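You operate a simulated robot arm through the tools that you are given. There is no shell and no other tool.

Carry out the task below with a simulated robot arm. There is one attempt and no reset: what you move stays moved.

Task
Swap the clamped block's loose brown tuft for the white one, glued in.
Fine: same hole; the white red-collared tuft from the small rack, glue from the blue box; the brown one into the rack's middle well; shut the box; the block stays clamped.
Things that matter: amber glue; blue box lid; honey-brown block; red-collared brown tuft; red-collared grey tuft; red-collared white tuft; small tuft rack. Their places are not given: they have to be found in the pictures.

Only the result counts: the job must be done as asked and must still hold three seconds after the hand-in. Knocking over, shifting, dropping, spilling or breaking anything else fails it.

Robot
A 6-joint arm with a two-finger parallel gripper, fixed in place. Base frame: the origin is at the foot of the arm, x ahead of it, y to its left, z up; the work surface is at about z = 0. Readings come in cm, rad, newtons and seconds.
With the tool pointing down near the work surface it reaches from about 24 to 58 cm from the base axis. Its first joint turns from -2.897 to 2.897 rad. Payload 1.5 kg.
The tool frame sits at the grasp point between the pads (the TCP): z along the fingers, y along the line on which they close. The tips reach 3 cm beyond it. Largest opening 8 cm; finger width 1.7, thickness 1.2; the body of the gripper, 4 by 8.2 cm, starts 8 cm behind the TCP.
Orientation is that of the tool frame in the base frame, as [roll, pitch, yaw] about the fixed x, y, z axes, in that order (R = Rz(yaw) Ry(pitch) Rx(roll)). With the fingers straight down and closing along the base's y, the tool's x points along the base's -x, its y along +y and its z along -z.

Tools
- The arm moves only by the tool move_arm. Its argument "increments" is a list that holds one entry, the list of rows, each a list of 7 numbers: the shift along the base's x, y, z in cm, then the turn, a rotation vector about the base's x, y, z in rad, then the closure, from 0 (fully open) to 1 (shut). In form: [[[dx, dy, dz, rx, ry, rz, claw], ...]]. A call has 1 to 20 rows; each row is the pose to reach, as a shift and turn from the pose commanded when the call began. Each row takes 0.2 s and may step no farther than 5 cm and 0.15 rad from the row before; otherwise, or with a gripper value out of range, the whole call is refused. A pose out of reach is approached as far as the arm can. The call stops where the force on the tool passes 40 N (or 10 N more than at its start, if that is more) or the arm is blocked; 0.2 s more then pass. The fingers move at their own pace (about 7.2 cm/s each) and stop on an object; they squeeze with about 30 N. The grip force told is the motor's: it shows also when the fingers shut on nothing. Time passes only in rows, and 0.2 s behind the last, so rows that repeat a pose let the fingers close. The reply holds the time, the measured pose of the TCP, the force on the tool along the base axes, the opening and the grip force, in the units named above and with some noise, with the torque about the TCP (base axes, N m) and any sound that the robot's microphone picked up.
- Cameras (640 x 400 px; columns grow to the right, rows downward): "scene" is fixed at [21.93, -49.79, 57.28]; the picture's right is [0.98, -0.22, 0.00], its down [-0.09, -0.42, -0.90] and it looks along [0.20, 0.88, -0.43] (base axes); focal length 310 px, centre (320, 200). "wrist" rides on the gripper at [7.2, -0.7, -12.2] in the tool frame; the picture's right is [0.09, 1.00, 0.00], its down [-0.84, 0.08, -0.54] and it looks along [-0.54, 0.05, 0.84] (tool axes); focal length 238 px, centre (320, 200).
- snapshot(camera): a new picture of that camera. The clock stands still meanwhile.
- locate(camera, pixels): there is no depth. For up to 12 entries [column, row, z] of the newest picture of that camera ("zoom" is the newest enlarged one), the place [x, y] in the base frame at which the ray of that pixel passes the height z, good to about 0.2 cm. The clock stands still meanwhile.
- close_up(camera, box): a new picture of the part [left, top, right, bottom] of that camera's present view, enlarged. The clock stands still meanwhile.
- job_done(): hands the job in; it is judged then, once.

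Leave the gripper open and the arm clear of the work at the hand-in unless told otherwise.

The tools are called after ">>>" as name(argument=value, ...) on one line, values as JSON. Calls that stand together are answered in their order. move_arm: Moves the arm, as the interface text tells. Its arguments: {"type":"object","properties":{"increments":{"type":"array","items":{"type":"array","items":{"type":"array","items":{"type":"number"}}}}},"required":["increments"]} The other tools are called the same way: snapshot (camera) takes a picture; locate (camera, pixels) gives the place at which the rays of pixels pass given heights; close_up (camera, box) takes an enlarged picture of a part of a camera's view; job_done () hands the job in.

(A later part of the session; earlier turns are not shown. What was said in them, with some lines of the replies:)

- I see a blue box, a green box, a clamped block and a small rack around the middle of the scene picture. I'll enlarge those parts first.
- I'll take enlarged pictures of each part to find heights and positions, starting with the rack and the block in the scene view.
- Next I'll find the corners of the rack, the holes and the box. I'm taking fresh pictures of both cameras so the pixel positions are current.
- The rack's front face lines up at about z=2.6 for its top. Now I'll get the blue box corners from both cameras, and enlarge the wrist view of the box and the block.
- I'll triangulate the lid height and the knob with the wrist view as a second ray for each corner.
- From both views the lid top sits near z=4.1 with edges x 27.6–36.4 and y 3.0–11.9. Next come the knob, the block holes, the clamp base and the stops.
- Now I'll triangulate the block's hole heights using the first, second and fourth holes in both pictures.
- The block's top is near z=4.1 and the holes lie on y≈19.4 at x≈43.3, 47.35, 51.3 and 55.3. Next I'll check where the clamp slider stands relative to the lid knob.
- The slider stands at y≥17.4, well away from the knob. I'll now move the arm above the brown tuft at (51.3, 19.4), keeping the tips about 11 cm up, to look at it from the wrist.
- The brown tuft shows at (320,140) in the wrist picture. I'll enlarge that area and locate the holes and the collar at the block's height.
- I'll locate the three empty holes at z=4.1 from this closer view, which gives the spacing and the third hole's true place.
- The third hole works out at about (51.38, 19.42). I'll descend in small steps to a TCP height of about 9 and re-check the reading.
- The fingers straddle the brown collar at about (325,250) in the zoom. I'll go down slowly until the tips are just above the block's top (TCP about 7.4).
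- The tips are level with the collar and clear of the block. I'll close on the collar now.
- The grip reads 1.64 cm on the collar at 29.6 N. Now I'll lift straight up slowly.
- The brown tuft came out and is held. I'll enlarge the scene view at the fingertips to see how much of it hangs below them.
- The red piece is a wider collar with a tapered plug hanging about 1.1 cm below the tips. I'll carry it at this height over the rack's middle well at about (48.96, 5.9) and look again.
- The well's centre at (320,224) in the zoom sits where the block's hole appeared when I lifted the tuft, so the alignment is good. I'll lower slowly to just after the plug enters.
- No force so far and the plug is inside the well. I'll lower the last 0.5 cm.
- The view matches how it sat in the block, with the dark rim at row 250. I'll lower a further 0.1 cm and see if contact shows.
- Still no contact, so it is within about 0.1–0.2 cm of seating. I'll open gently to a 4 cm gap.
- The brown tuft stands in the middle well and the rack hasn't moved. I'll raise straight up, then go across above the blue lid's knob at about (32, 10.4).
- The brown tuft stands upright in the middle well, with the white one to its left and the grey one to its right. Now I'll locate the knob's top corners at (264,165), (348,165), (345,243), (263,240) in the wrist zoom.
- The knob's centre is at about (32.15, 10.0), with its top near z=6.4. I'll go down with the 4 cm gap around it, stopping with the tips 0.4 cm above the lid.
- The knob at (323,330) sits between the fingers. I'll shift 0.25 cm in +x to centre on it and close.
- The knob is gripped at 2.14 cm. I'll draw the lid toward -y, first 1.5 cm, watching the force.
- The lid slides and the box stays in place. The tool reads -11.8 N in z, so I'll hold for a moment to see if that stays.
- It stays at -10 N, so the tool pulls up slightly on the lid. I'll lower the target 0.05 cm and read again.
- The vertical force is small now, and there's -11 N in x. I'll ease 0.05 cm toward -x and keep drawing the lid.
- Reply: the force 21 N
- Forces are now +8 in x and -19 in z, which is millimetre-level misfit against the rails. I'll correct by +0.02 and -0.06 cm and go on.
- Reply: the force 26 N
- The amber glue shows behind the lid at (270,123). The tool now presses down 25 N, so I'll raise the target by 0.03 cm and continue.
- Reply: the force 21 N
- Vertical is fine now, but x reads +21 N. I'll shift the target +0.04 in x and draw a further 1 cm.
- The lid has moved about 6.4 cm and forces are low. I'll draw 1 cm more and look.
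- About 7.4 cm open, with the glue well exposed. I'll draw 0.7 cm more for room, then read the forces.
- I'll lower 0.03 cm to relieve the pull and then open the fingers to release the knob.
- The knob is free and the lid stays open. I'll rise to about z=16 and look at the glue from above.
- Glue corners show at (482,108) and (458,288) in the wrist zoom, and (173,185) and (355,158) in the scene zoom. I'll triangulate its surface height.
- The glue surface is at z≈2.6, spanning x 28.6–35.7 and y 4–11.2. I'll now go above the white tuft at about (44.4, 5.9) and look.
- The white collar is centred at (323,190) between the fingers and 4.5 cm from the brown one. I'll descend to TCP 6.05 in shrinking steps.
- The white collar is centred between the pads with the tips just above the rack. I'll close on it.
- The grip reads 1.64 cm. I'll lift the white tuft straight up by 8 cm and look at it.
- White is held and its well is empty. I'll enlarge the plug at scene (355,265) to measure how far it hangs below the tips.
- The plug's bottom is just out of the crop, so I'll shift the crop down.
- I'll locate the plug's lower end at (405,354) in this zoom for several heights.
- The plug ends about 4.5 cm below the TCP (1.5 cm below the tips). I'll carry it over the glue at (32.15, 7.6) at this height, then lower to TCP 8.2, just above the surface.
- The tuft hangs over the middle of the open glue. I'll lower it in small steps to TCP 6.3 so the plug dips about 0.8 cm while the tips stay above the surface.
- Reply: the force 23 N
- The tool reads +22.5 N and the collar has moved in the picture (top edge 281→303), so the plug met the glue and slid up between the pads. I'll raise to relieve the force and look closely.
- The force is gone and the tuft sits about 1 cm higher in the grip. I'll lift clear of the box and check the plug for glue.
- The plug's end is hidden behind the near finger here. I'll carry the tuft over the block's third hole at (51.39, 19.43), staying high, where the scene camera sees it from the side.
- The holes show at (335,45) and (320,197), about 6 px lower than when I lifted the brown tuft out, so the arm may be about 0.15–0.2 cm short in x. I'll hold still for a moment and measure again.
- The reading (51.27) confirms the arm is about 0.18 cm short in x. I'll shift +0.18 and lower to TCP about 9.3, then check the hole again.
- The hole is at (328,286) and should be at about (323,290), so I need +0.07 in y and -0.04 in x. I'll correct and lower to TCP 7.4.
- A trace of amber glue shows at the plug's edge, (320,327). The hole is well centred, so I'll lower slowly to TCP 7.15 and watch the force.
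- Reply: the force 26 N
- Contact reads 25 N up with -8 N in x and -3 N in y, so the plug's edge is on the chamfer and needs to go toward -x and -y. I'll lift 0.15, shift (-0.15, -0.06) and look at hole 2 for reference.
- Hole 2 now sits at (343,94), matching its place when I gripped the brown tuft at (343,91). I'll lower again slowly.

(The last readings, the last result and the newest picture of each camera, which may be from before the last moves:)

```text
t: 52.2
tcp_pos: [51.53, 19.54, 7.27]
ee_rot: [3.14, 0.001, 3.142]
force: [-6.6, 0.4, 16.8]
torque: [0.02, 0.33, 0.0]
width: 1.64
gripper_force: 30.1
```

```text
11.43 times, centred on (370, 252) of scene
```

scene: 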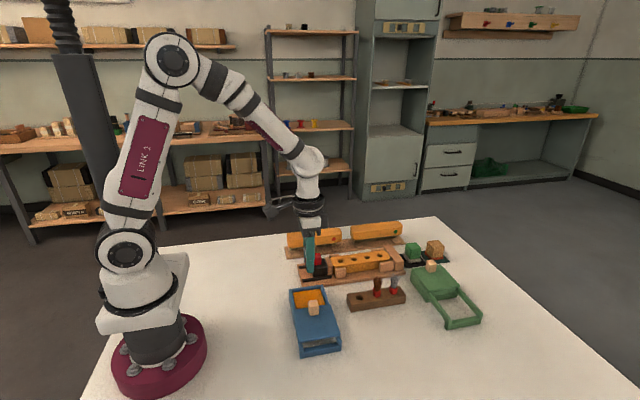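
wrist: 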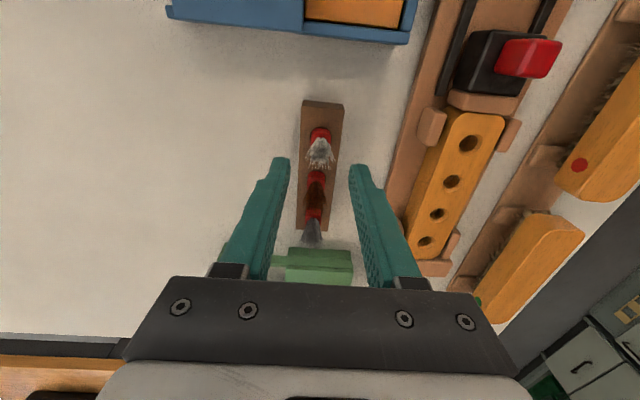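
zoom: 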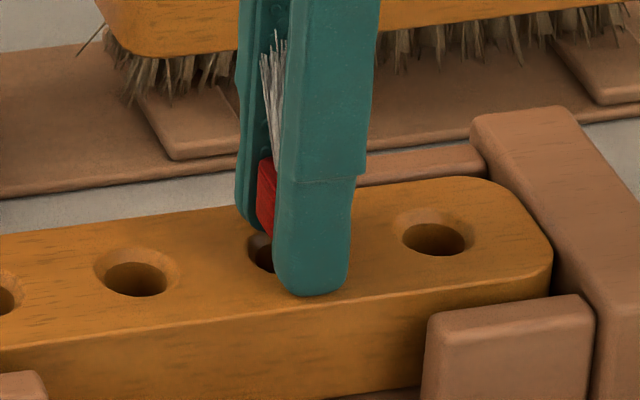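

The force (17 N, with the contact point off-centre) looks like fingertips resting on the block top with the plug about 0.45 cm into the hole. I'll raise 0.07 cm to unload before loosening.

>>> move_arm(increments=[[[0, 0, 0.04, 0, 0, 0, 1.0], [-0.03, 0, 0.08, 0, 0, 0, 1.0], [-0.03, 0, 0.08, 0, 0, 0, 1.0]]])

>>> close_up(camera="scene", box=[355, 245, 380, 265])

>>> close_up(camera="wrist", box=[290, 130, 350, 180])

```text
t: 53.0
tcp_pos: [51.5, 19.5, 7.27]
ee_rot: [3.141, 0.003, 3.141]
force: [2.1, 1.6, 15.2]
torque: [0.02, -0.05, -0.12]
width: 1.61
gripper_force: 29.9
```

```text
16.00 times, centred on (368, 255) of scene
```

zoom: 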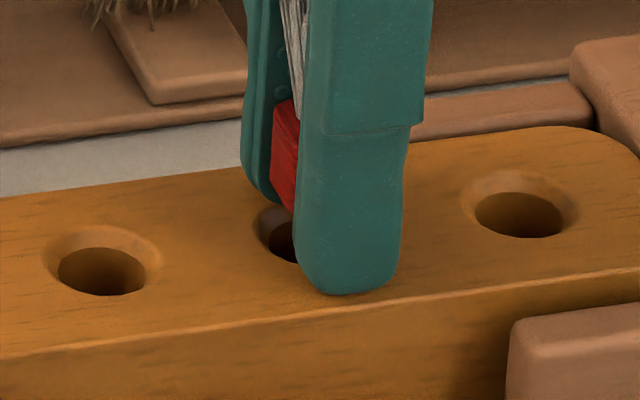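

```text
8.00 times, centred on (320, 155) of wrist
```

zoom: 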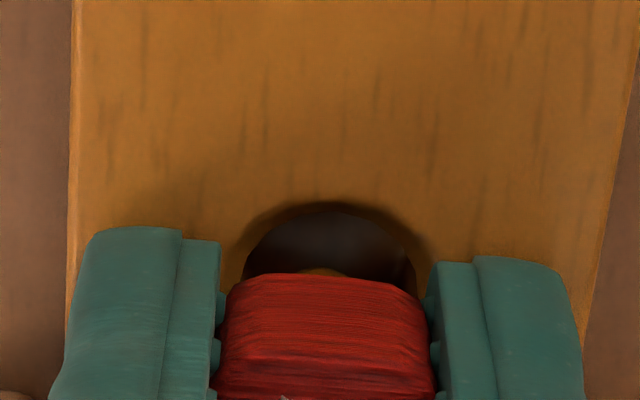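

The bore's near edge is at row 203 and the amber plug edge at row 268 in the 8x zoom, a gap of about 0.65 cm where a centred plug would show about 0.35. So the plug is about 0.25 cm too far +x. I'll lift 0.35, shift -0.25 and re-check.

>>> move_arm(increments=[[[0, 0, 0.2, 0, 0, 0, 1.0], [0, 0, 0.4, 0, 0, 0, 1.0], [-0.12, 0.02, 0.4, 0, 0, 0, 1.0], [-0.25, 0.02, 0.4, 0, 0, 0, 1.0], [-0.25, 0.02, 0.3, 0, 0, 0, 1.0], [-0.25, 0.02, 0.3, 0, 0, 0, 1.0]]])

>>> close_up(camera="wrist", box=[290, 130, 350, 180])

>>> close_up(camera="scene", box=[355, 240, 380, 260])

```text
t: 54.4
tcp_pos: [51.06, 19.38, 7.52]
ee_rot: [3.139, 0.001, -3.141]
force: [0.5, -0.2, 0.2]
torque: [0.0, -0.01, -0.02]
width: 1.63
gripper_force: 30.4
```

```text
8.00 times, centred on (320, 155) of wrist
```

zoom: 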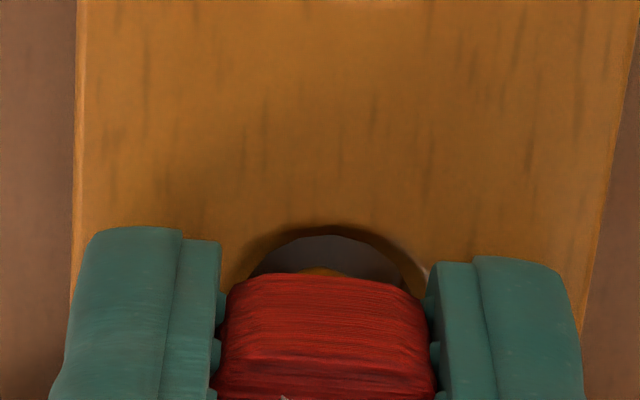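

```text
16.00 times, centred on (368, 250) of scene
```

zoom: 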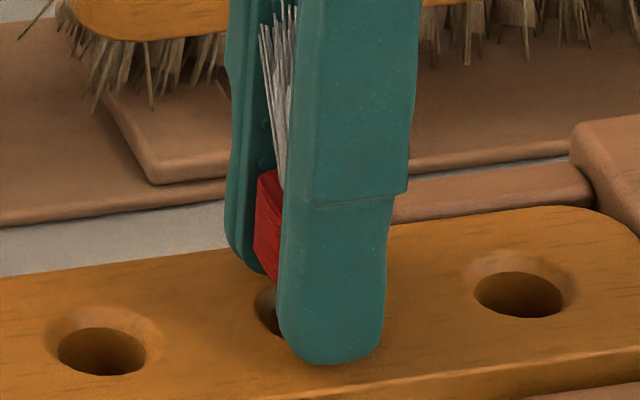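

Now the bore edge is at row 235 and the amber at row 265, which puts the plug slightly too far -x, by about 0.1 cm. I'll shift +0.1 and lower slowly again.

>>> move_arm(increments=[[[0.1, 0, 0, 0, 0, 0, 1.0], [0.1, 0, -0.1, 0, 0, 0, 1.0], [0.1, 0, -0.2, 0, 0, 0, 1.0], [0.1, 0, -0.26, 0, 0, 0, 1.0], [0.1, 0, -0.26, 0, 0, 0, 1.0]]])

>>> close_up(camera="wrist", box=[290, 130, 350, 180])

>>> close_up(camera="scene", box=[355, 245, 380, 265])

```text
t: 55.6
tcp_pos: [51.29, 19.37, 7.34]
ee_rot: [3.141, 0.004, -3.141]
force: [0.5, 0.5, 1.0]
torque: [-0.02, 0.0, 0.01]
width: 1.65
gripper_force: 29.7
```

```text
8.00 times, centred on (320, 155) of wrist
```

zoom: 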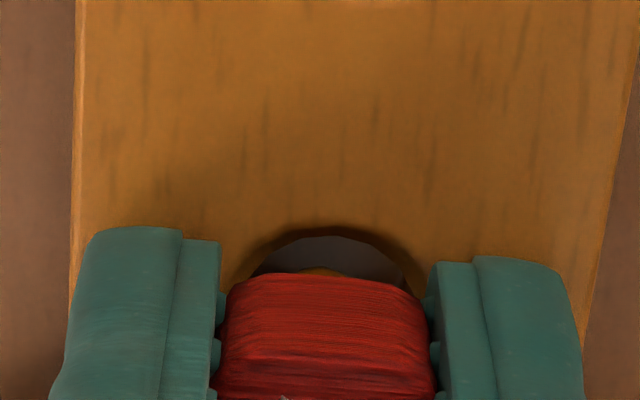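

```text
16.00 times, centred on (368, 255) of scene
```

zoom: 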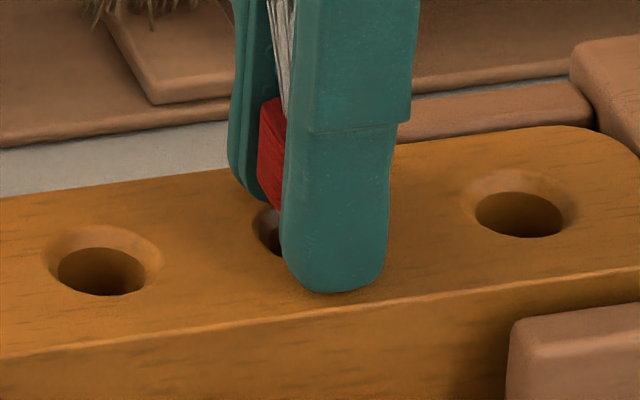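

The plug edge and the bore edge are now about 0.3 cm apart, as a centred plug should look, and there's no force. I'll lower further in 0.05 cm steps.

>>> move_arm(increments=[[[0, 0.03, -0.05, 0, 0, 0, 1.0], [0, 0.03, -0.1, 0, 0, 0, 1.0], [0, 0.03, -0.14, 0, 0, 0, 1.0], [0, 0.03, -0.14, 0, 0, 0, 1.0]]])

>>> close_up(camera="scene", box=[355, 245, 380, 265])

>>> close_up(camera="wrist", box=[290, 130, 350, 180])

```text
t: 56.6
tcp_pos: [51.31, 19.44, 7.33]
ee_rot: [3.141, 0.002, 3.141]
force: [-5.3, -2.5, 13.0]
torque: [-0.08, 0.25, 0.0]
width: 1.62
gripper_force: 30.4
```

```text
16.00 times, centred on (368, 255) of scene
```

zoom: 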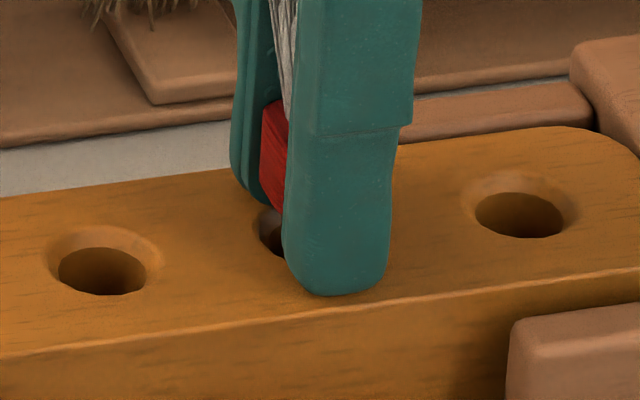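

```text
8.00 times, centred on (320, 155) of wrist
```

zoom: 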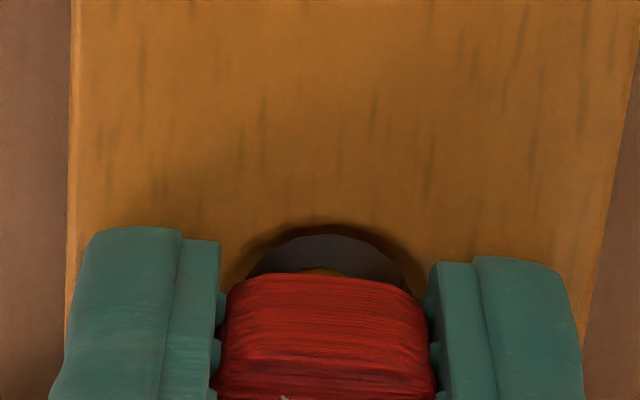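

Contact comes at the same height (TCP ≈7.2) regardless of x, so it's the fingertips on the block top and the plug is free in the hole. I'll raise 0.1 cm to unload, then loosen barely wider than the collar so it can slide down guided by the pads.

>>> move_arm(increments=[[[0, 0, 0.1, 0, 0, 0, 1.0], [0, 0, 0.12, 0, 0, 0, 1.0], [0, 0, 0.12, 0, 0, 0, 1.0]]])

>>> move_arm(increments=[[[0, 0, 0, 0, 0, 0, 0.79], [0, 0, 0, 0, 0, 0, 0.785], [0, 0, 0, 0, 0, 0, 0.78], [0, 0, 0, 0, 0, 0, 0.78]]])

>>> close_up(camera="wrist", box=[290, 130, 350, 180])

>>> close_up(camera="scene", box=[345, 235, 395, 270])

```text
t: 57.4
tcp_pos: [51.21, 19.42, 7.24]
ee_rot: [3.14, 0.002, -3.141]
force: [0.7, 0.3, -0.1]
torque: [0.03, 0.01, 0.01]
width: 1.6
gripper_force: 29.7
```

```text
t: 58.4
tcp_pos: [51.19, 19.43, 7.37]
ee_rot: [3.14, 0.001, -3.141]
force: [-0.3, 0.5, -0.5]
torque: [-0.01, 0.02, 0.01]
width: 1.79
gripper_force: 0.4
```

```text
8.00 times, centred on (320, 155) of wrist
```

zoom: 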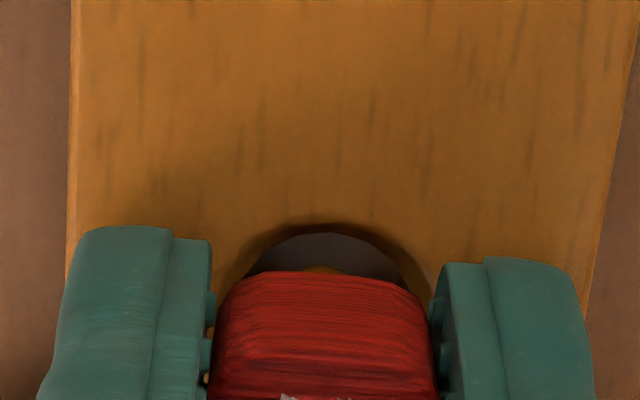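

```text
11.43 times, centred on (370, 252) of scene
```

zoom: 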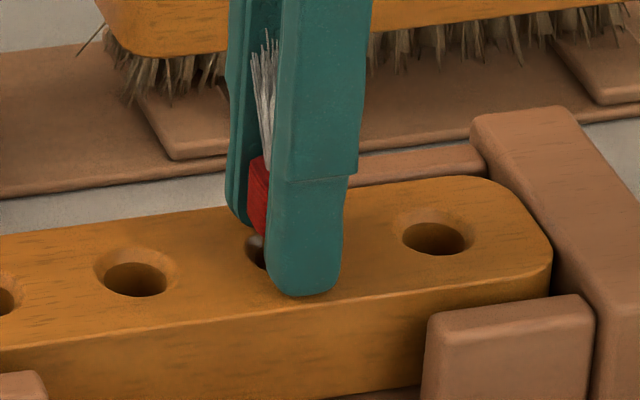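

The opening is 1.79 cm but the collar's top edge is still at row 272, so the tuft hasn't dropped. I'll look at it more closely from both cameras before going on.

>>> close_up(camera="wrist", box=[240, 80, 400, 200])

>>> close_up(camera="wrist", box=[300, 155, 345, 190])

>>> close_up(camera="scene", box=[360, 245, 376, 260])

```text
3.33 times, centred on (320, 140) of wrist
```

zoom: 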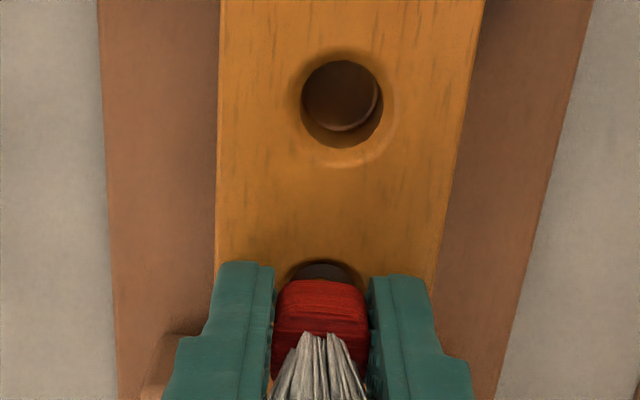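

```text
11.43 times, centred on (322, 172) of wrist
```

zoom: 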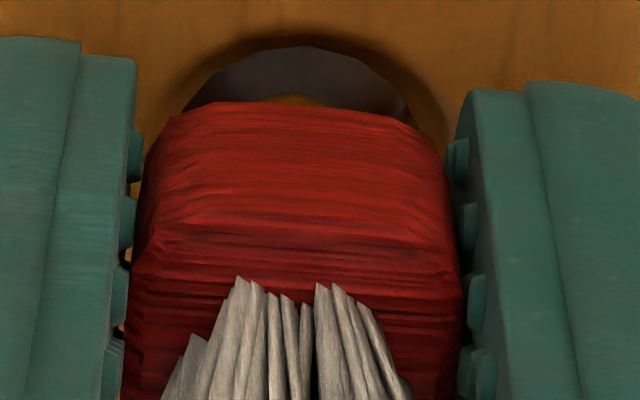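

```text
16.00 times, centred on (368, 252) of scene
```

zoom: 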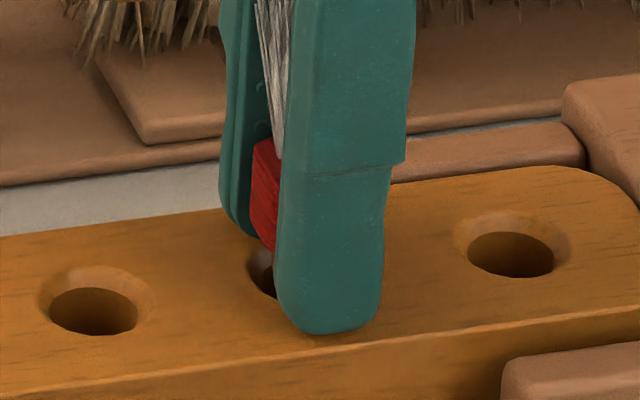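

The plug looks centred over the bore, with the gap to the bore edge about 0.32 cm. The pads' bumps still seem to touch the collar, so I'll open in small steps to about 1.9 cm.

>>> move_arm(increments=[[[0, 0, 0, 0, 0, 0, 0.775], [0, 0, 0, 0, 0, 0, 0.77], [0, 0, 0, 0, 0, 0, 0.765], [0, 0, 0, 0, 0, 0, 0.765]]])

>>> close_up(camera="wrist", box=[300, 155, 345, 190])

>>> close_up(camera="scene", box=[360, 245, 376, 260])

```text
t: 59.4
tcp_pos: [51.16, 19.55, 7.52]
ee_rot: [3.141, 0.002, 3.141]
force: [-0.1, 0.9, 0.0]
torque: [-0.03, 0.02, 0.01]
width: 1.81
gripper_force: 0.1
```

```text
11.43 times, centred on (322, 172) of wrist
```

zoom: 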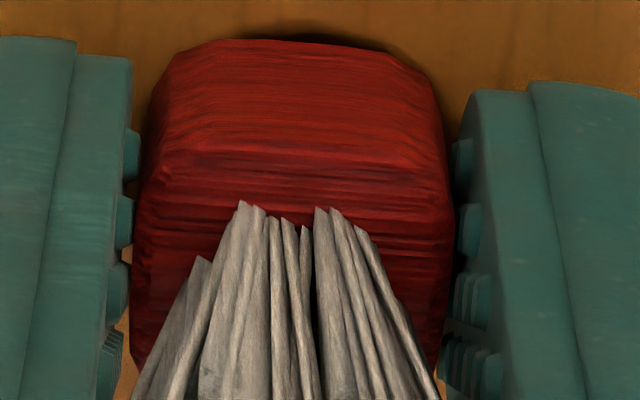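

```text
16.00 times, centred on (368, 252) of scene
```

zoom: 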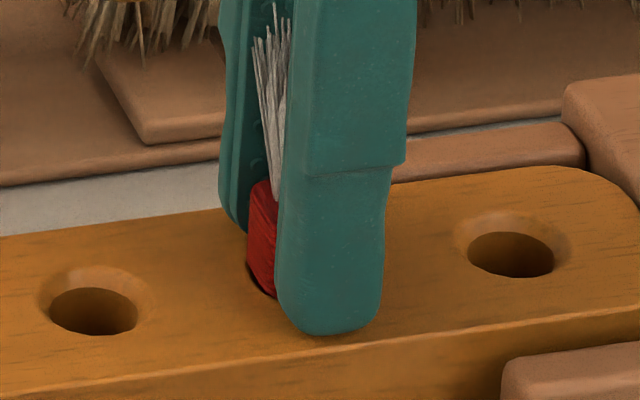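

The collar dropped about 0.6 cm into the hole. I'll check whether it's fully seated by comparing with the brown tuft's earlier seated view.

>>> close_up(camera="wrist", box=[240, 80, 400, 200])

>>> close_up(camera="scene", box=[325, 225, 405, 285])

```text
3.33 times, centred on (320, 140) of wrist
```

zoom: 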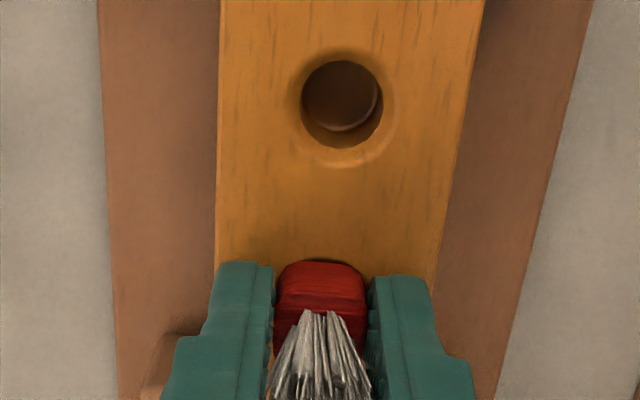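

```text
6.67 times, centred on (365, 255) of scene
```

zoom: 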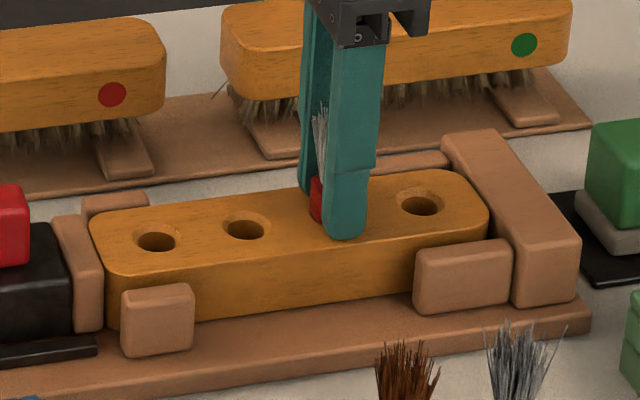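

The collar's top edge (262) and bristle base (310) match the brown tuft's seated position once the small x offset is allowed for. I'll open gently and rise straight up to inspect it.

>>> move_arm(increments=[[[0, 0, 0, 0, 0, 0, 0.72], [0, 0, 0, 0, 0, 0, 0.65], [0, 0, 0, 0, 0, 0, 0.55], [0, 0, 0, 0, 0, 0, 0.5], [0, 0, 0.5, 0, 0, 0, 0.5], [0, 0, 1.5, 0, 0, 0, 0.5], [0, 0, 3.0, 0, 0, 0, 0.5], [0, 0, 5.0, 0, 0, 0, 0.5], [0, 0, 6.5, 0, 0, 0, 0.5], [0, 0, 6.5, 0, 0, 0, 0.5]]])

>>> close_up(camera="wrist", box=[240, 80, 400, 200])

>>> close_up(camera="scene", box=[350, 235, 390, 270])

>>> close_up(camera="scene", box=[325, 235, 415, 315])

```text
t: 61.6
tcp_pos: [51.15, 19.54, 13.78]
ee_rot: [3.141, 0.001, 3.141]
force: [0.1, 0.1, 0.6]
torque: [0.01, -0.04, 0.0]
width: 3.98
gripper_force: 0.1
```

```text
3.33 times, centred on (320, 140) of wrist
```

zoom: 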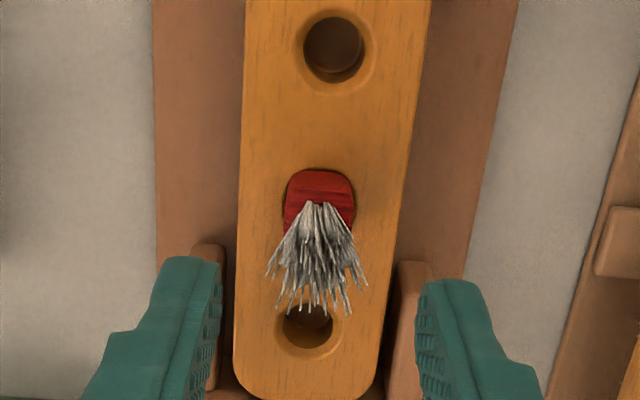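

```text
11.43 times, centred on (370, 252) of scene
```

zoom: 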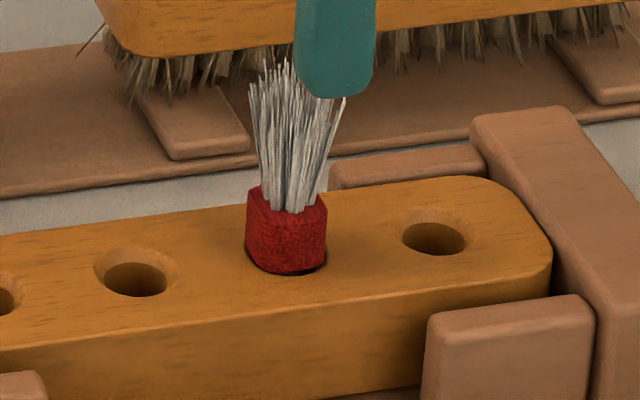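

```text
5.00 times, centred on (370, 275) of scene
```

zoom: 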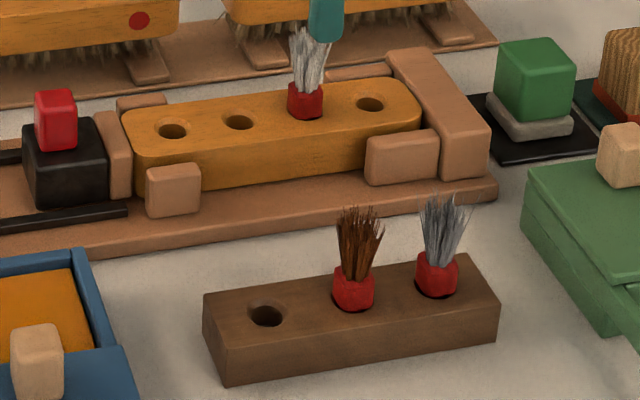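

The white tuft stands upright in the third hole, with the brown one in the middle well and the grey one untouched. Now I'll move at this height to above the lid's knob at about (32.4, 1.95) to shut the box.

>>> move_arm(increments=[[[-3.1, -2.9, 0, 0, 0, 0, 0.5], [-6.2, -5.8, 0, 0, 0, 0, 0.5], [-9.3, -8.7, 0, 0, 0, 0, 0.5], [-12.4, -11.6, 0, 0, 0, 0, 0.5], [-15.5, -14.5, 0, 0, 0, 0, 0.5], [-18.79, -17.48, 0, 0, 0, 0, 0.5], [-18.79, -17.48, 0, 0, 0, 0, 0.5], [-18.79, -17.48, 0, 0, 0, 0, 0.5]]])

>>> close_up(camera="wrist", box=[220, 50, 420, 200])

>>> close_up(camera="scene", box=[275, 235, 415, 335])

```text
t: 63.4
tcp_pos: [32.47, 1.98, 13.49]
ee_rot: [3.14, 0.002, 3.141]
force: [0.9, 0.1, 0.0]
torque: [-0.01, 0.01, -0.02]
width: 3.99
gripper_force: 0.1
```

```text
2.67 times, centred on (320, 125) of wrist
```

zoom: 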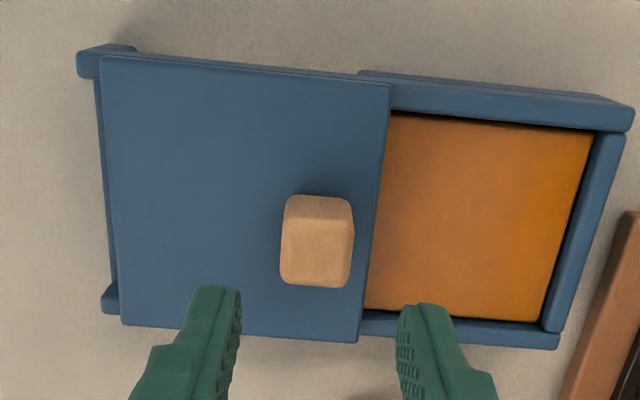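

```text
4.00 times, centred on (345, 285) of scene
```

zoom: 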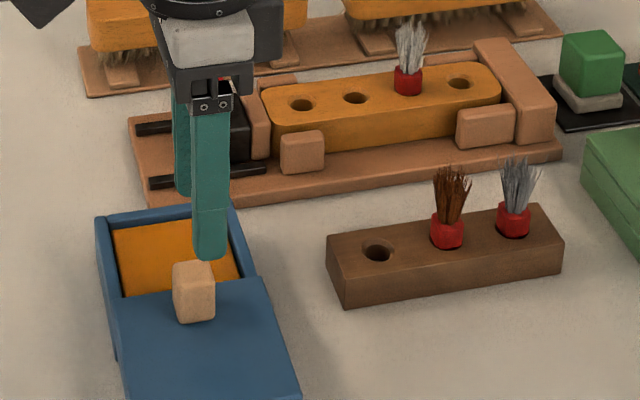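

The knob at (317,240) is between the open fingers. I'll go down around it to TCP about 7.6.

>>> move_arm(increments=[[[0, 0, -1.5, 0, 0, 0, 0.5], [0, 0, -3.0, 0, 0, 0, 0.5], [0, 0, -4.5, 0, 0, 0, 0.5], [0, 0, -5.5, 0, 0, 0, 0.5], [0, 0, -6.2, 0, 0, 0, 0.5], [0, 0, -6.2, 0, 0, 0, 0.5]]])

>>> close_up(camera="wrist", box=[240, 80, 400, 200])

>>> close_up(camera="scene", box=[280, 255, 350, 325])

```text
t: 64.8
tcp_pos: [32.4, 2.03, 7.51]
ee_rot: [3.139, 0.001, 3.141]
force: [0.2, 0.1, -0.8]
torque: [0.0, 0.01, -0.04]
width: 3.98
gripper_force: 0.0
```

```text
3.33 times, centred on (320, 140) of wrist
```

zoom: 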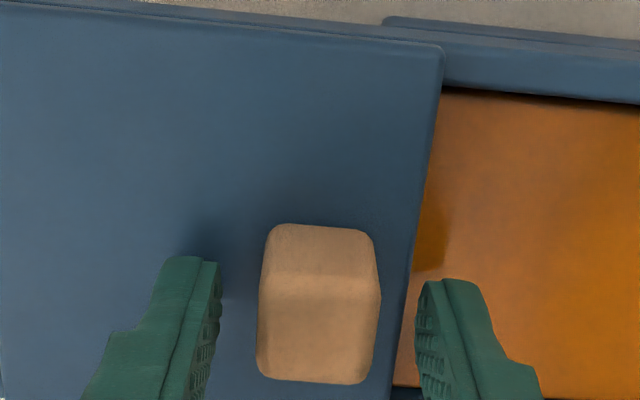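

```text
5.71 times, centred on (315, 290) of scene
```

zoom: 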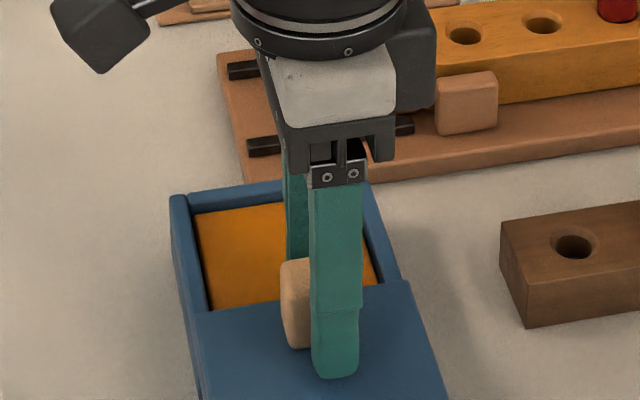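

The knob is centred. I'll narrow the fingers to 2.6 cm so they loosely cage it, then push the lid toward +y gently.

>>> move_arm(increments=[[[0, 0, 0, 0, 0, 0, 0.6], [0, 0, 0, 0, 0, 0, 0.675], [0, 0, 0, 0, 0, 0, 0.675], [0, 0.3, 0, 0, 0, 0, 0.675], [0, 0.6, 0, 0, 0, 0, 0.675], [0, 0.9, 0, 0, 0, 0, 0.675], [0, 1.2, 0, 0, 0, 0, 0.675], [0, 1.5, 0, 0, 0, 0, 0.675]]])

>>> close_up(camera="wrist", box=[220, 50, 420, 200])

```text
t: 66.6
tcp_pos: [32.47, 3.49, 7.55]
ee_rot: [3.14, 0.001, -3.14]
force: [0.0, -0.8, 0.4]
torque: [-0.01, 0.03, 0.01]
width: 2.66
gripper_force: 0.4
```

```text
2.67 times, centred on (320, 125) of wrist
```

zoom: 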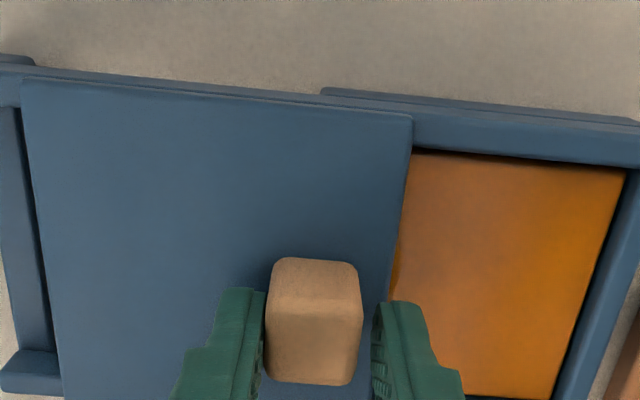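

The lid slides with almost no force. I'll push on by 6 cm in 0.4 cm steps.

>>> move_arm(increments=[[[0, 0.4, 0, 0, 0, 0, 0.675], [0, 0.8, 0, 0, 0, 0, 0.675], [0, 1.2, 0, 0, 0, 0, 0.675], [0, 1.6, 0, 0, 0, 0, 0.675], [0, 2.0, 0, 0, 0, 0, 0.675], [0, 2.4, 0, 0, 0, 0, 0.675], [0, 2.8, 0, 0, 0, 0, 0.675], [0, 3.2, 0, 0, 0, 0, 0.675], [0, 3.6, 0, 0, 0, 0, 0.675], [0, 4.0, 0, 0, 0, 0, 0.675], [0, 4.4, 0, 0, 0, 0, 0.675], [0, 4.8, 0, 0, 0, 0, 0.675], [0, 5.2, 0, 0, 0, 0, 0.675], [0, 5.6, 0, 0, 0, 0, 0.675], [0, 6.0, 0, 0, 0, 0, 0.675]]])

>>> close_up(camera="wrist", box=[220, 50, 420, 200])

>>> close_up(camera="scene", box=[275, 265, 355, 360])

```text
t: 69.8
tcp_pos: [32.44, 9.43, 7.66]
ee_rot: [3.141, 0.0, 3.139]
force: [-0.8, -0.7, -1.2]
torque: [-0.02, -0.03, -0.01]
width: 2.66
gripper_force: 0.8
```

```text
2.67 times, centred on (320, 125) of wrist
```

zoom: 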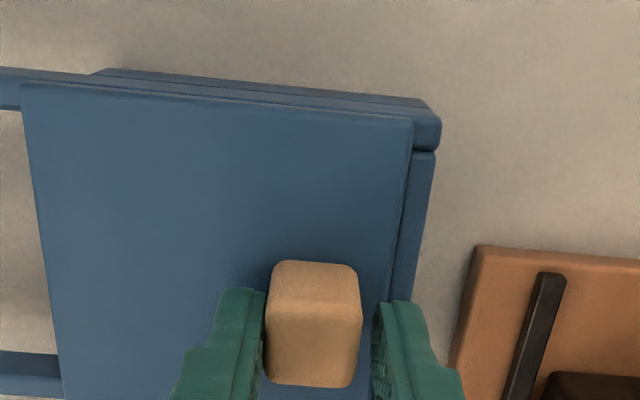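

```text
4.21 times, centred on (315, 312) of scene
```

zoom: 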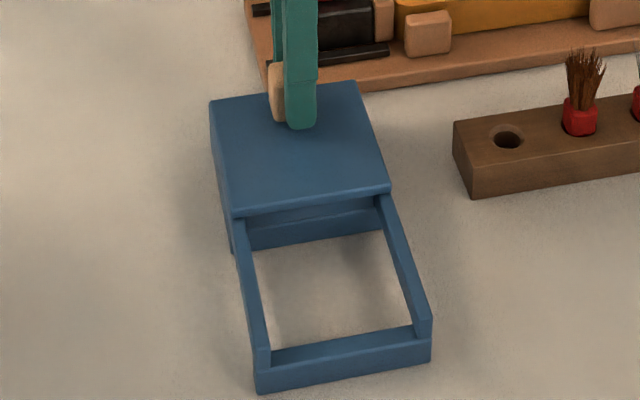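

About 0.7 cm remains. I'll push in 0.1 cm steps and check force so I don't shove the box itself.

>>> move_arm(increments=[[[0, 0.1, 0, 0, 0, 0, 0.675], [0, 0.2, 0, 0, 0, 0, 0.675], [0, 0.3, 0, 0, 0, 0, 0.675], [0, 0.4, 0, 0, 0, 0, 0.675], [0, 0.5, 0, 0, 0, 0, 0.675]]])

>>> close_up(camera="wrist", box=[220, 50, 420, 200])

>>> close_up(camera="scene", box=[275, 270, 355, 360])

```text
t: 71.0
tcp_pos: [32.36, 10.0, 7.38]
ee_rot: [3.139, 0.002, -3.141]
force: [-0.3, -0.1, 0.4]
torque: [-0.01, -0.05, 0.02]
width: 2.65
gripper_force: 0.1
```

```text
2.67 times, centred on (320, 125) of wrist
```

zoom: 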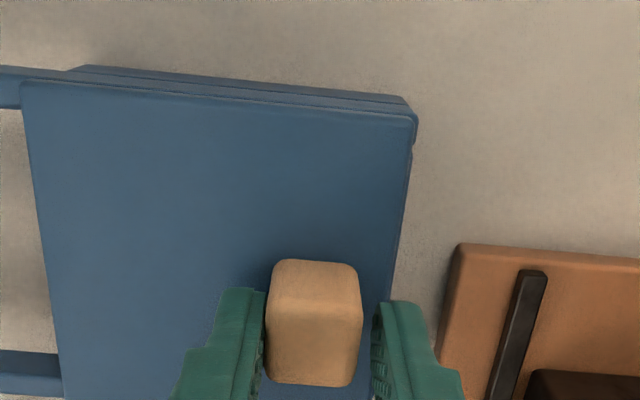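

```text
4.44 times, centred on (315, 315) of scene
```

zoom: 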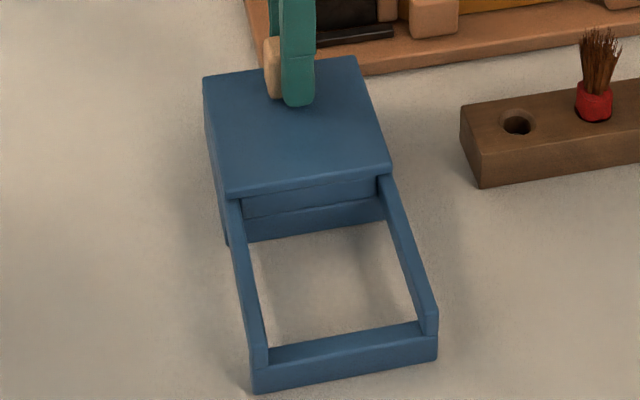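

Compared with the first picture, the lid's front edge (row 172–197 vs 165–190) still has about 0.3 cm to go. I'll continue in 0.08 cm steps.

>>> move_arm(increments=[[[0, 0.08, 0, 0, 0, 0, 0.675], [0, 0.16, 0, 0, 0, 0, 0.675], [0, 0.24, 0, 0, 0, 0, 0.675], [0, 0.24, 0, 0, 0, 0, 0.675]]])

>>> close_up(camera="scene", box=[275, 270, 355, 360])

>>> close_up(camera="wrist", box=[220, 50, 420, 200])

```text
t: 72.0
tcp_pos: [32.39, 10.23, 7.58]
ee_rot: [3.14, 0.002, -3.14]
force: [-0.2, 0.7, -0.9]
torque: [-0.02, 0.02, 0.02]
width: 2.6
gripper_force: 0.6
```

```text
4.44 times, centred on (315, 315) of scene
```

zoom: 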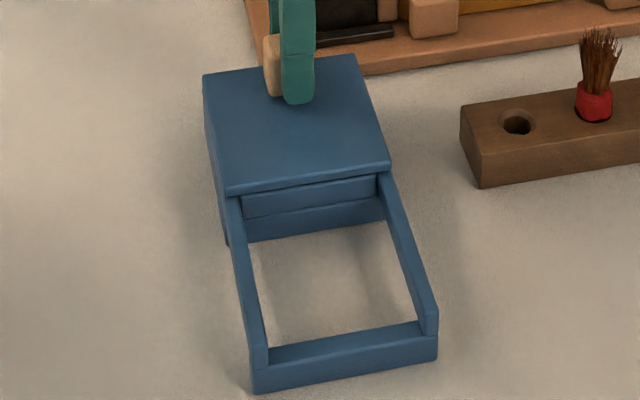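

```text
2.67 times, centred on (320, 125) of wrist
```

zoom: 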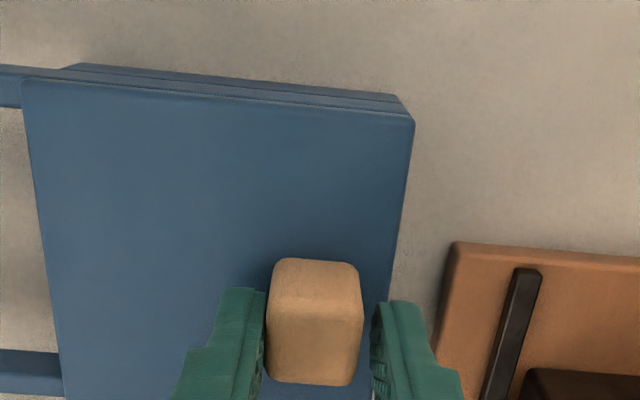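

Nearly there. I'll compare with the original 8x view of the lid's front edge to judge the last millimetre.

>>> close_up(camera="scene", box=[285, 270, 335, 320])

```text
8.00 times, centred on (310, 295) of scene
```

zoom: 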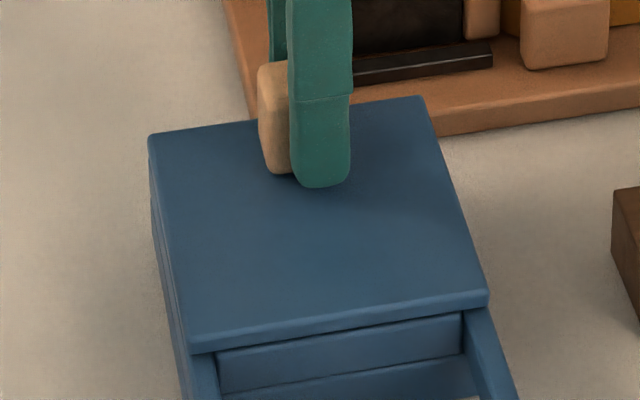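

The lid is within about a pixel of its first position. I'll nudge 0.1 cm more to reach the stop, watching the force.

>>> move_arm(increments=[[[0, 0.05, 0, 0, 0, 0, 0.675], [0, 0.1, 0, 0, 0, 0, 0.675], [0, 0.1, 0, 0, 0, 0, 0.675]]])

>>> close_up(camera="scene", box=[285, 270, 335, 320])

```text
t: 72.8
tcp_pos: [32.38, 10.28, 7.6]
ee_rot: [3.141, 0.002, 3.141]
force: [-0.3, -1.1, -0.2]
torque: [-0.07, 0.01, 0.01]
width: 2.72
gripper_force: 0.9
```

```text
8.00 times, centred on (310, 295) of scene
```

zoom: 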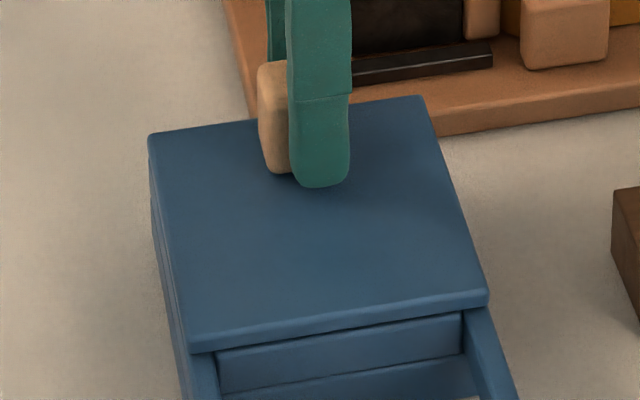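

The lid is back at its original place, and the finger opening went to 2.72 as it met the stop. I'll back off slightly, open and rise clear.

>>> move_arm(increments=[[[0, -0.15, 0, 0, 0, 0, 0.6], [0, -0.25, 0, 0, 0, 0, 0.5], [0, -0.25, 0, 0, 0, 0, 0.5], [0, -0.25, 0.6, 0, 0, 0, 0.5], [0, -0.25, 2.0, 0, 0, 0, 0.5], [0, -0.25, 4.0, 0, 0, 0, 0.5], [0, -0.25, 7.0, 0, 0, 0, 0.5], [0, -0.25, 10.0, 0, 0, 0, 0.5], [0, -0.25, 10.0, 0, 0, 0, 0.5]]])

>>> snapshot(camera="scene")

>>> close_up(camera="scene", box=[270, 210, 490, 360])

>>> close_up(camera="scene", box=[355, 238, 381, 264])

>>> close_up(camera="scene", box=[285, 270, 335, 320])

```text
t: 74.8
tcp_pos: [32.37, 10.08, 17.65]
ee_rot: [3.14, 0.001, -3.141]
force: [-0.6, 0.7, 1.3]
torque: [-0.01, -0.01, 0.0]
width: 4.0
gripper_force: 0.0
```

```text
taken
```

scene: 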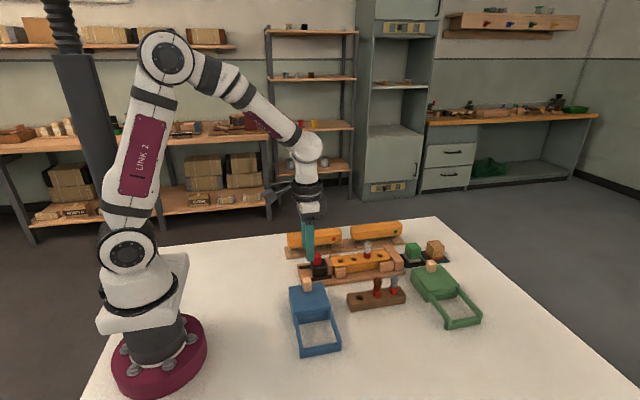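

```text
2.67 times, centred on (380, 285) of scene
```

zoom: 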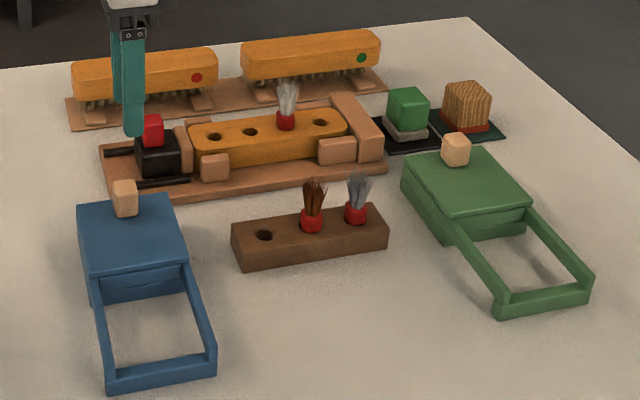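

```text
15.38 times, centred on (368, 251) of scene
```

zoom: 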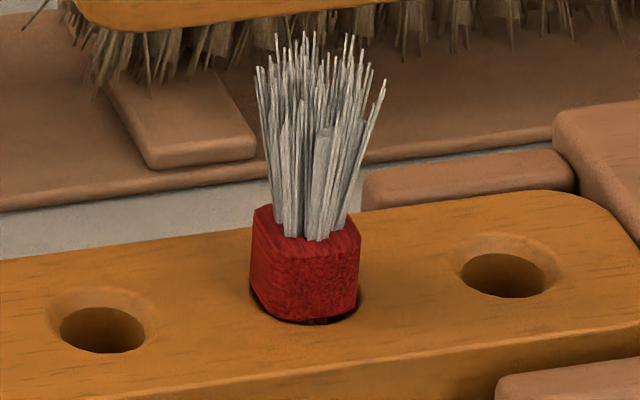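

```text
8.00 times, centred on (310, 295) of scene
```

zoom: 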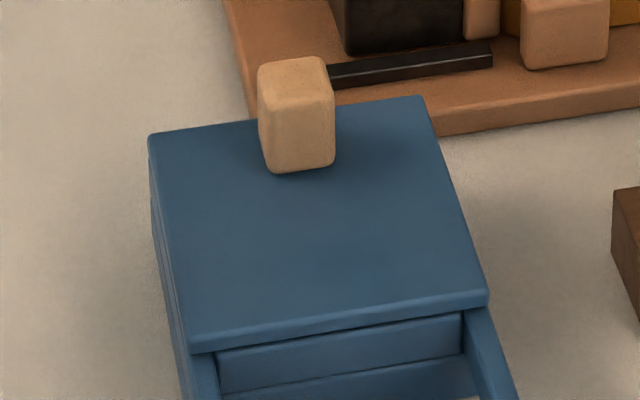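

Everything looks right: the white tuft is upright in the third hole, the brown one is in the middle well, the grey one and the clamp are untouched, and the blue lid matches its first position. I'll open the gripper fully and move the arm up and away.

>>> move_arm(increments=[[[0, 0, 4.0, 0, 0, 0, 0.3], [0, -1.5, 8.0, 0, 0, 0, 0.0], [1.5, -5.0, 11.0, 0, 0, 0, 0.0], [3.0, -8.5, 13.0, 0, 0, 0, 0.0], [5.0, -12.0, 15.0, 0, 0, 0, 0.0], [8.0, -15.0, 15.5, 0, 0, 0, 0.0], [8.0, -15.0, 15.5, 0, 0, 0, 0.0], [8.0, -15.0, 15.5, 0, 0, 0, 0.0]]])

>>> snapshot(camera="scene")

>>> close_up(camera="scene", box=[270, 210, 490, 360])

>>> snapshot(camera="wrist")

```text
t: 76.6
tcp_pos: [40.56, -4.89, 33.12]
ee_rot: [3.138, 0.001, 3.14]
force: [-0.1, 0.5, -0.5]
torque: [0.01, -0.02, -0.01]
width: 8.02
gripper_force: 0.1
```

```text
taken
```

scene: 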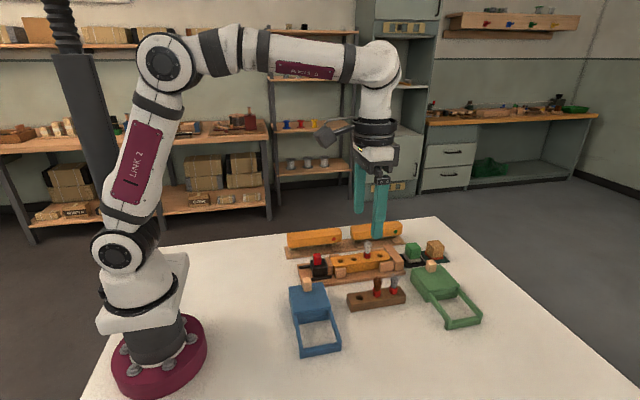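

```text
2.67 times, centred on (380, 285) of scene
```

zoom: 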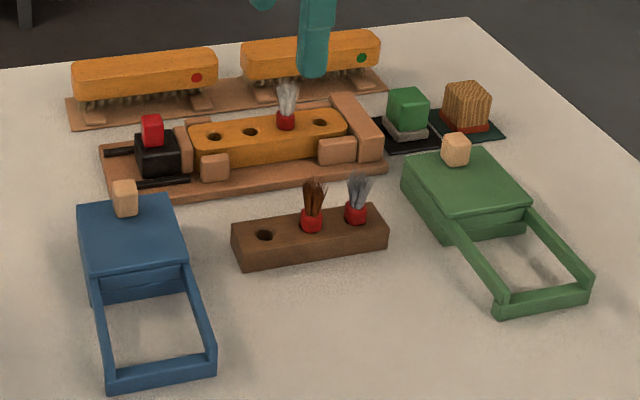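

```text
taken
```

wrist: 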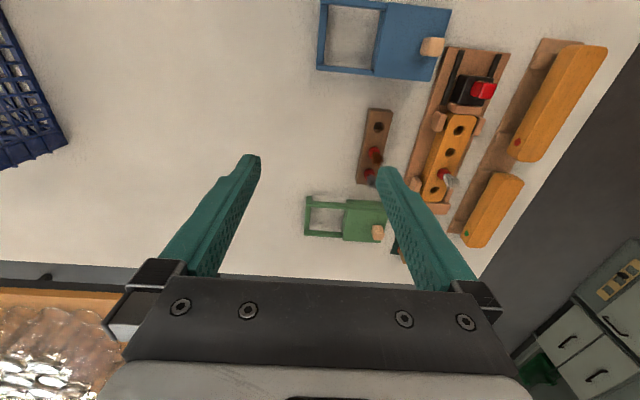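

All objects are where they should be and the gripper is open and clear. I'll let a few seconds pass so the glue can set, and look once more.

>>> move_arm(increments=[[[0, 0, 0, 0, 0, 0, 0], [0, 0, 0, 0, 0, 0, 0], [0, 0, 0, 0, 0, 0, 0], [0, 0, 0, 0, 0, 0, 0], [0, 0, 0, 0, 0, 0, 0], [0, 0, 0, 0, 0, 0, 0], [0, 0, 0, 0, 0, 0, 0], [0, 0, 0, 0, 0, 0, 0], [0, 0, 0, 0, 0, 0, 0], [0, 0, 0, 0, 0, 0, 0], [0, 0, 0, 0, 0, 0, 0], [0, 0, 0, 0, 0, 0, 0], [0, 0, 0, 0, 0, 0, 0], [0, 0, 0, 0, 0, 0, 0], [0, 0, 0, 0, 0, 0, 0], [0, 0, 0, 0, 0, 0, 0], [0, 0, 0, 0, 0, 0, 0], [0, 0, 0, 0, 0, 0, 0], [0, 0, 0, 0, 0, 0, 0], [0, 0, 0, 0, 0, 0, 0]]])

>>> close_up(camera="scene", box=[335, 235, 415, 315])

```text
t: 80.8
tcp_pos: [40.52, -4.97, 33.05]
ee_rot: [3.138, 0.001, 3.141]
force: [-0.1, -0.6, 0.4]
torque: [-0.03, -0.02, 0.03]
width: 7.98
gripper_force: 0.0
```

```text
5.00 times, centred on (375, 275) of scene
```

zoom: 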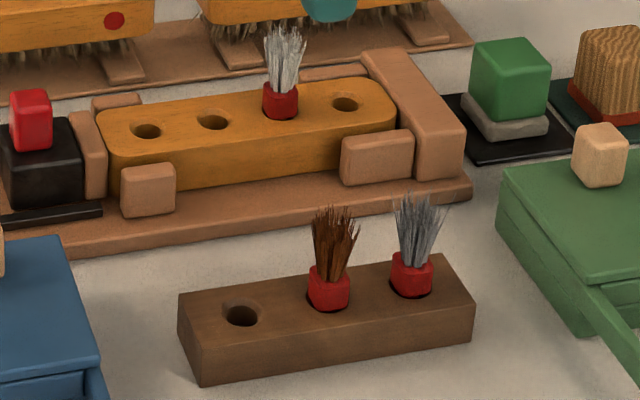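

The white tuft is steady in the third hole, the brown one is in the middle well, the box is shut and the block is still clamped. I'm handing the job in.

>>> job_done()

```text
The job is handed in.
```

I swapped the tufts and handed the job in. I don't have the verdict yet.

- **White tuft:** it sits upright in the hole the brown one came from, at about the same height as the brown one did. I pressed its plug onto the amber glue in the blue box, and amber showed on the plug before it went in. I didn't tug it afterwards, so the bond itself is untested.
- **Brown tuft:** it is in the middle well of the small rack.
- **Blue box:** the lid is pushed back to its stop and matches its place in the first picture.
- **Everything else:** the block is still clamped. The grey tuft, the green box and the other items look unmoved in the last pictures.

When the white tuft touched the glue, it slid about 1 cm up in the grip. I set the plug at the mouth of the hole and loosened the fingers, and it dropped the last 0.6 cm into place by itself; I didn't press it down.

The arm finished clear of the work with the gripper fully open.
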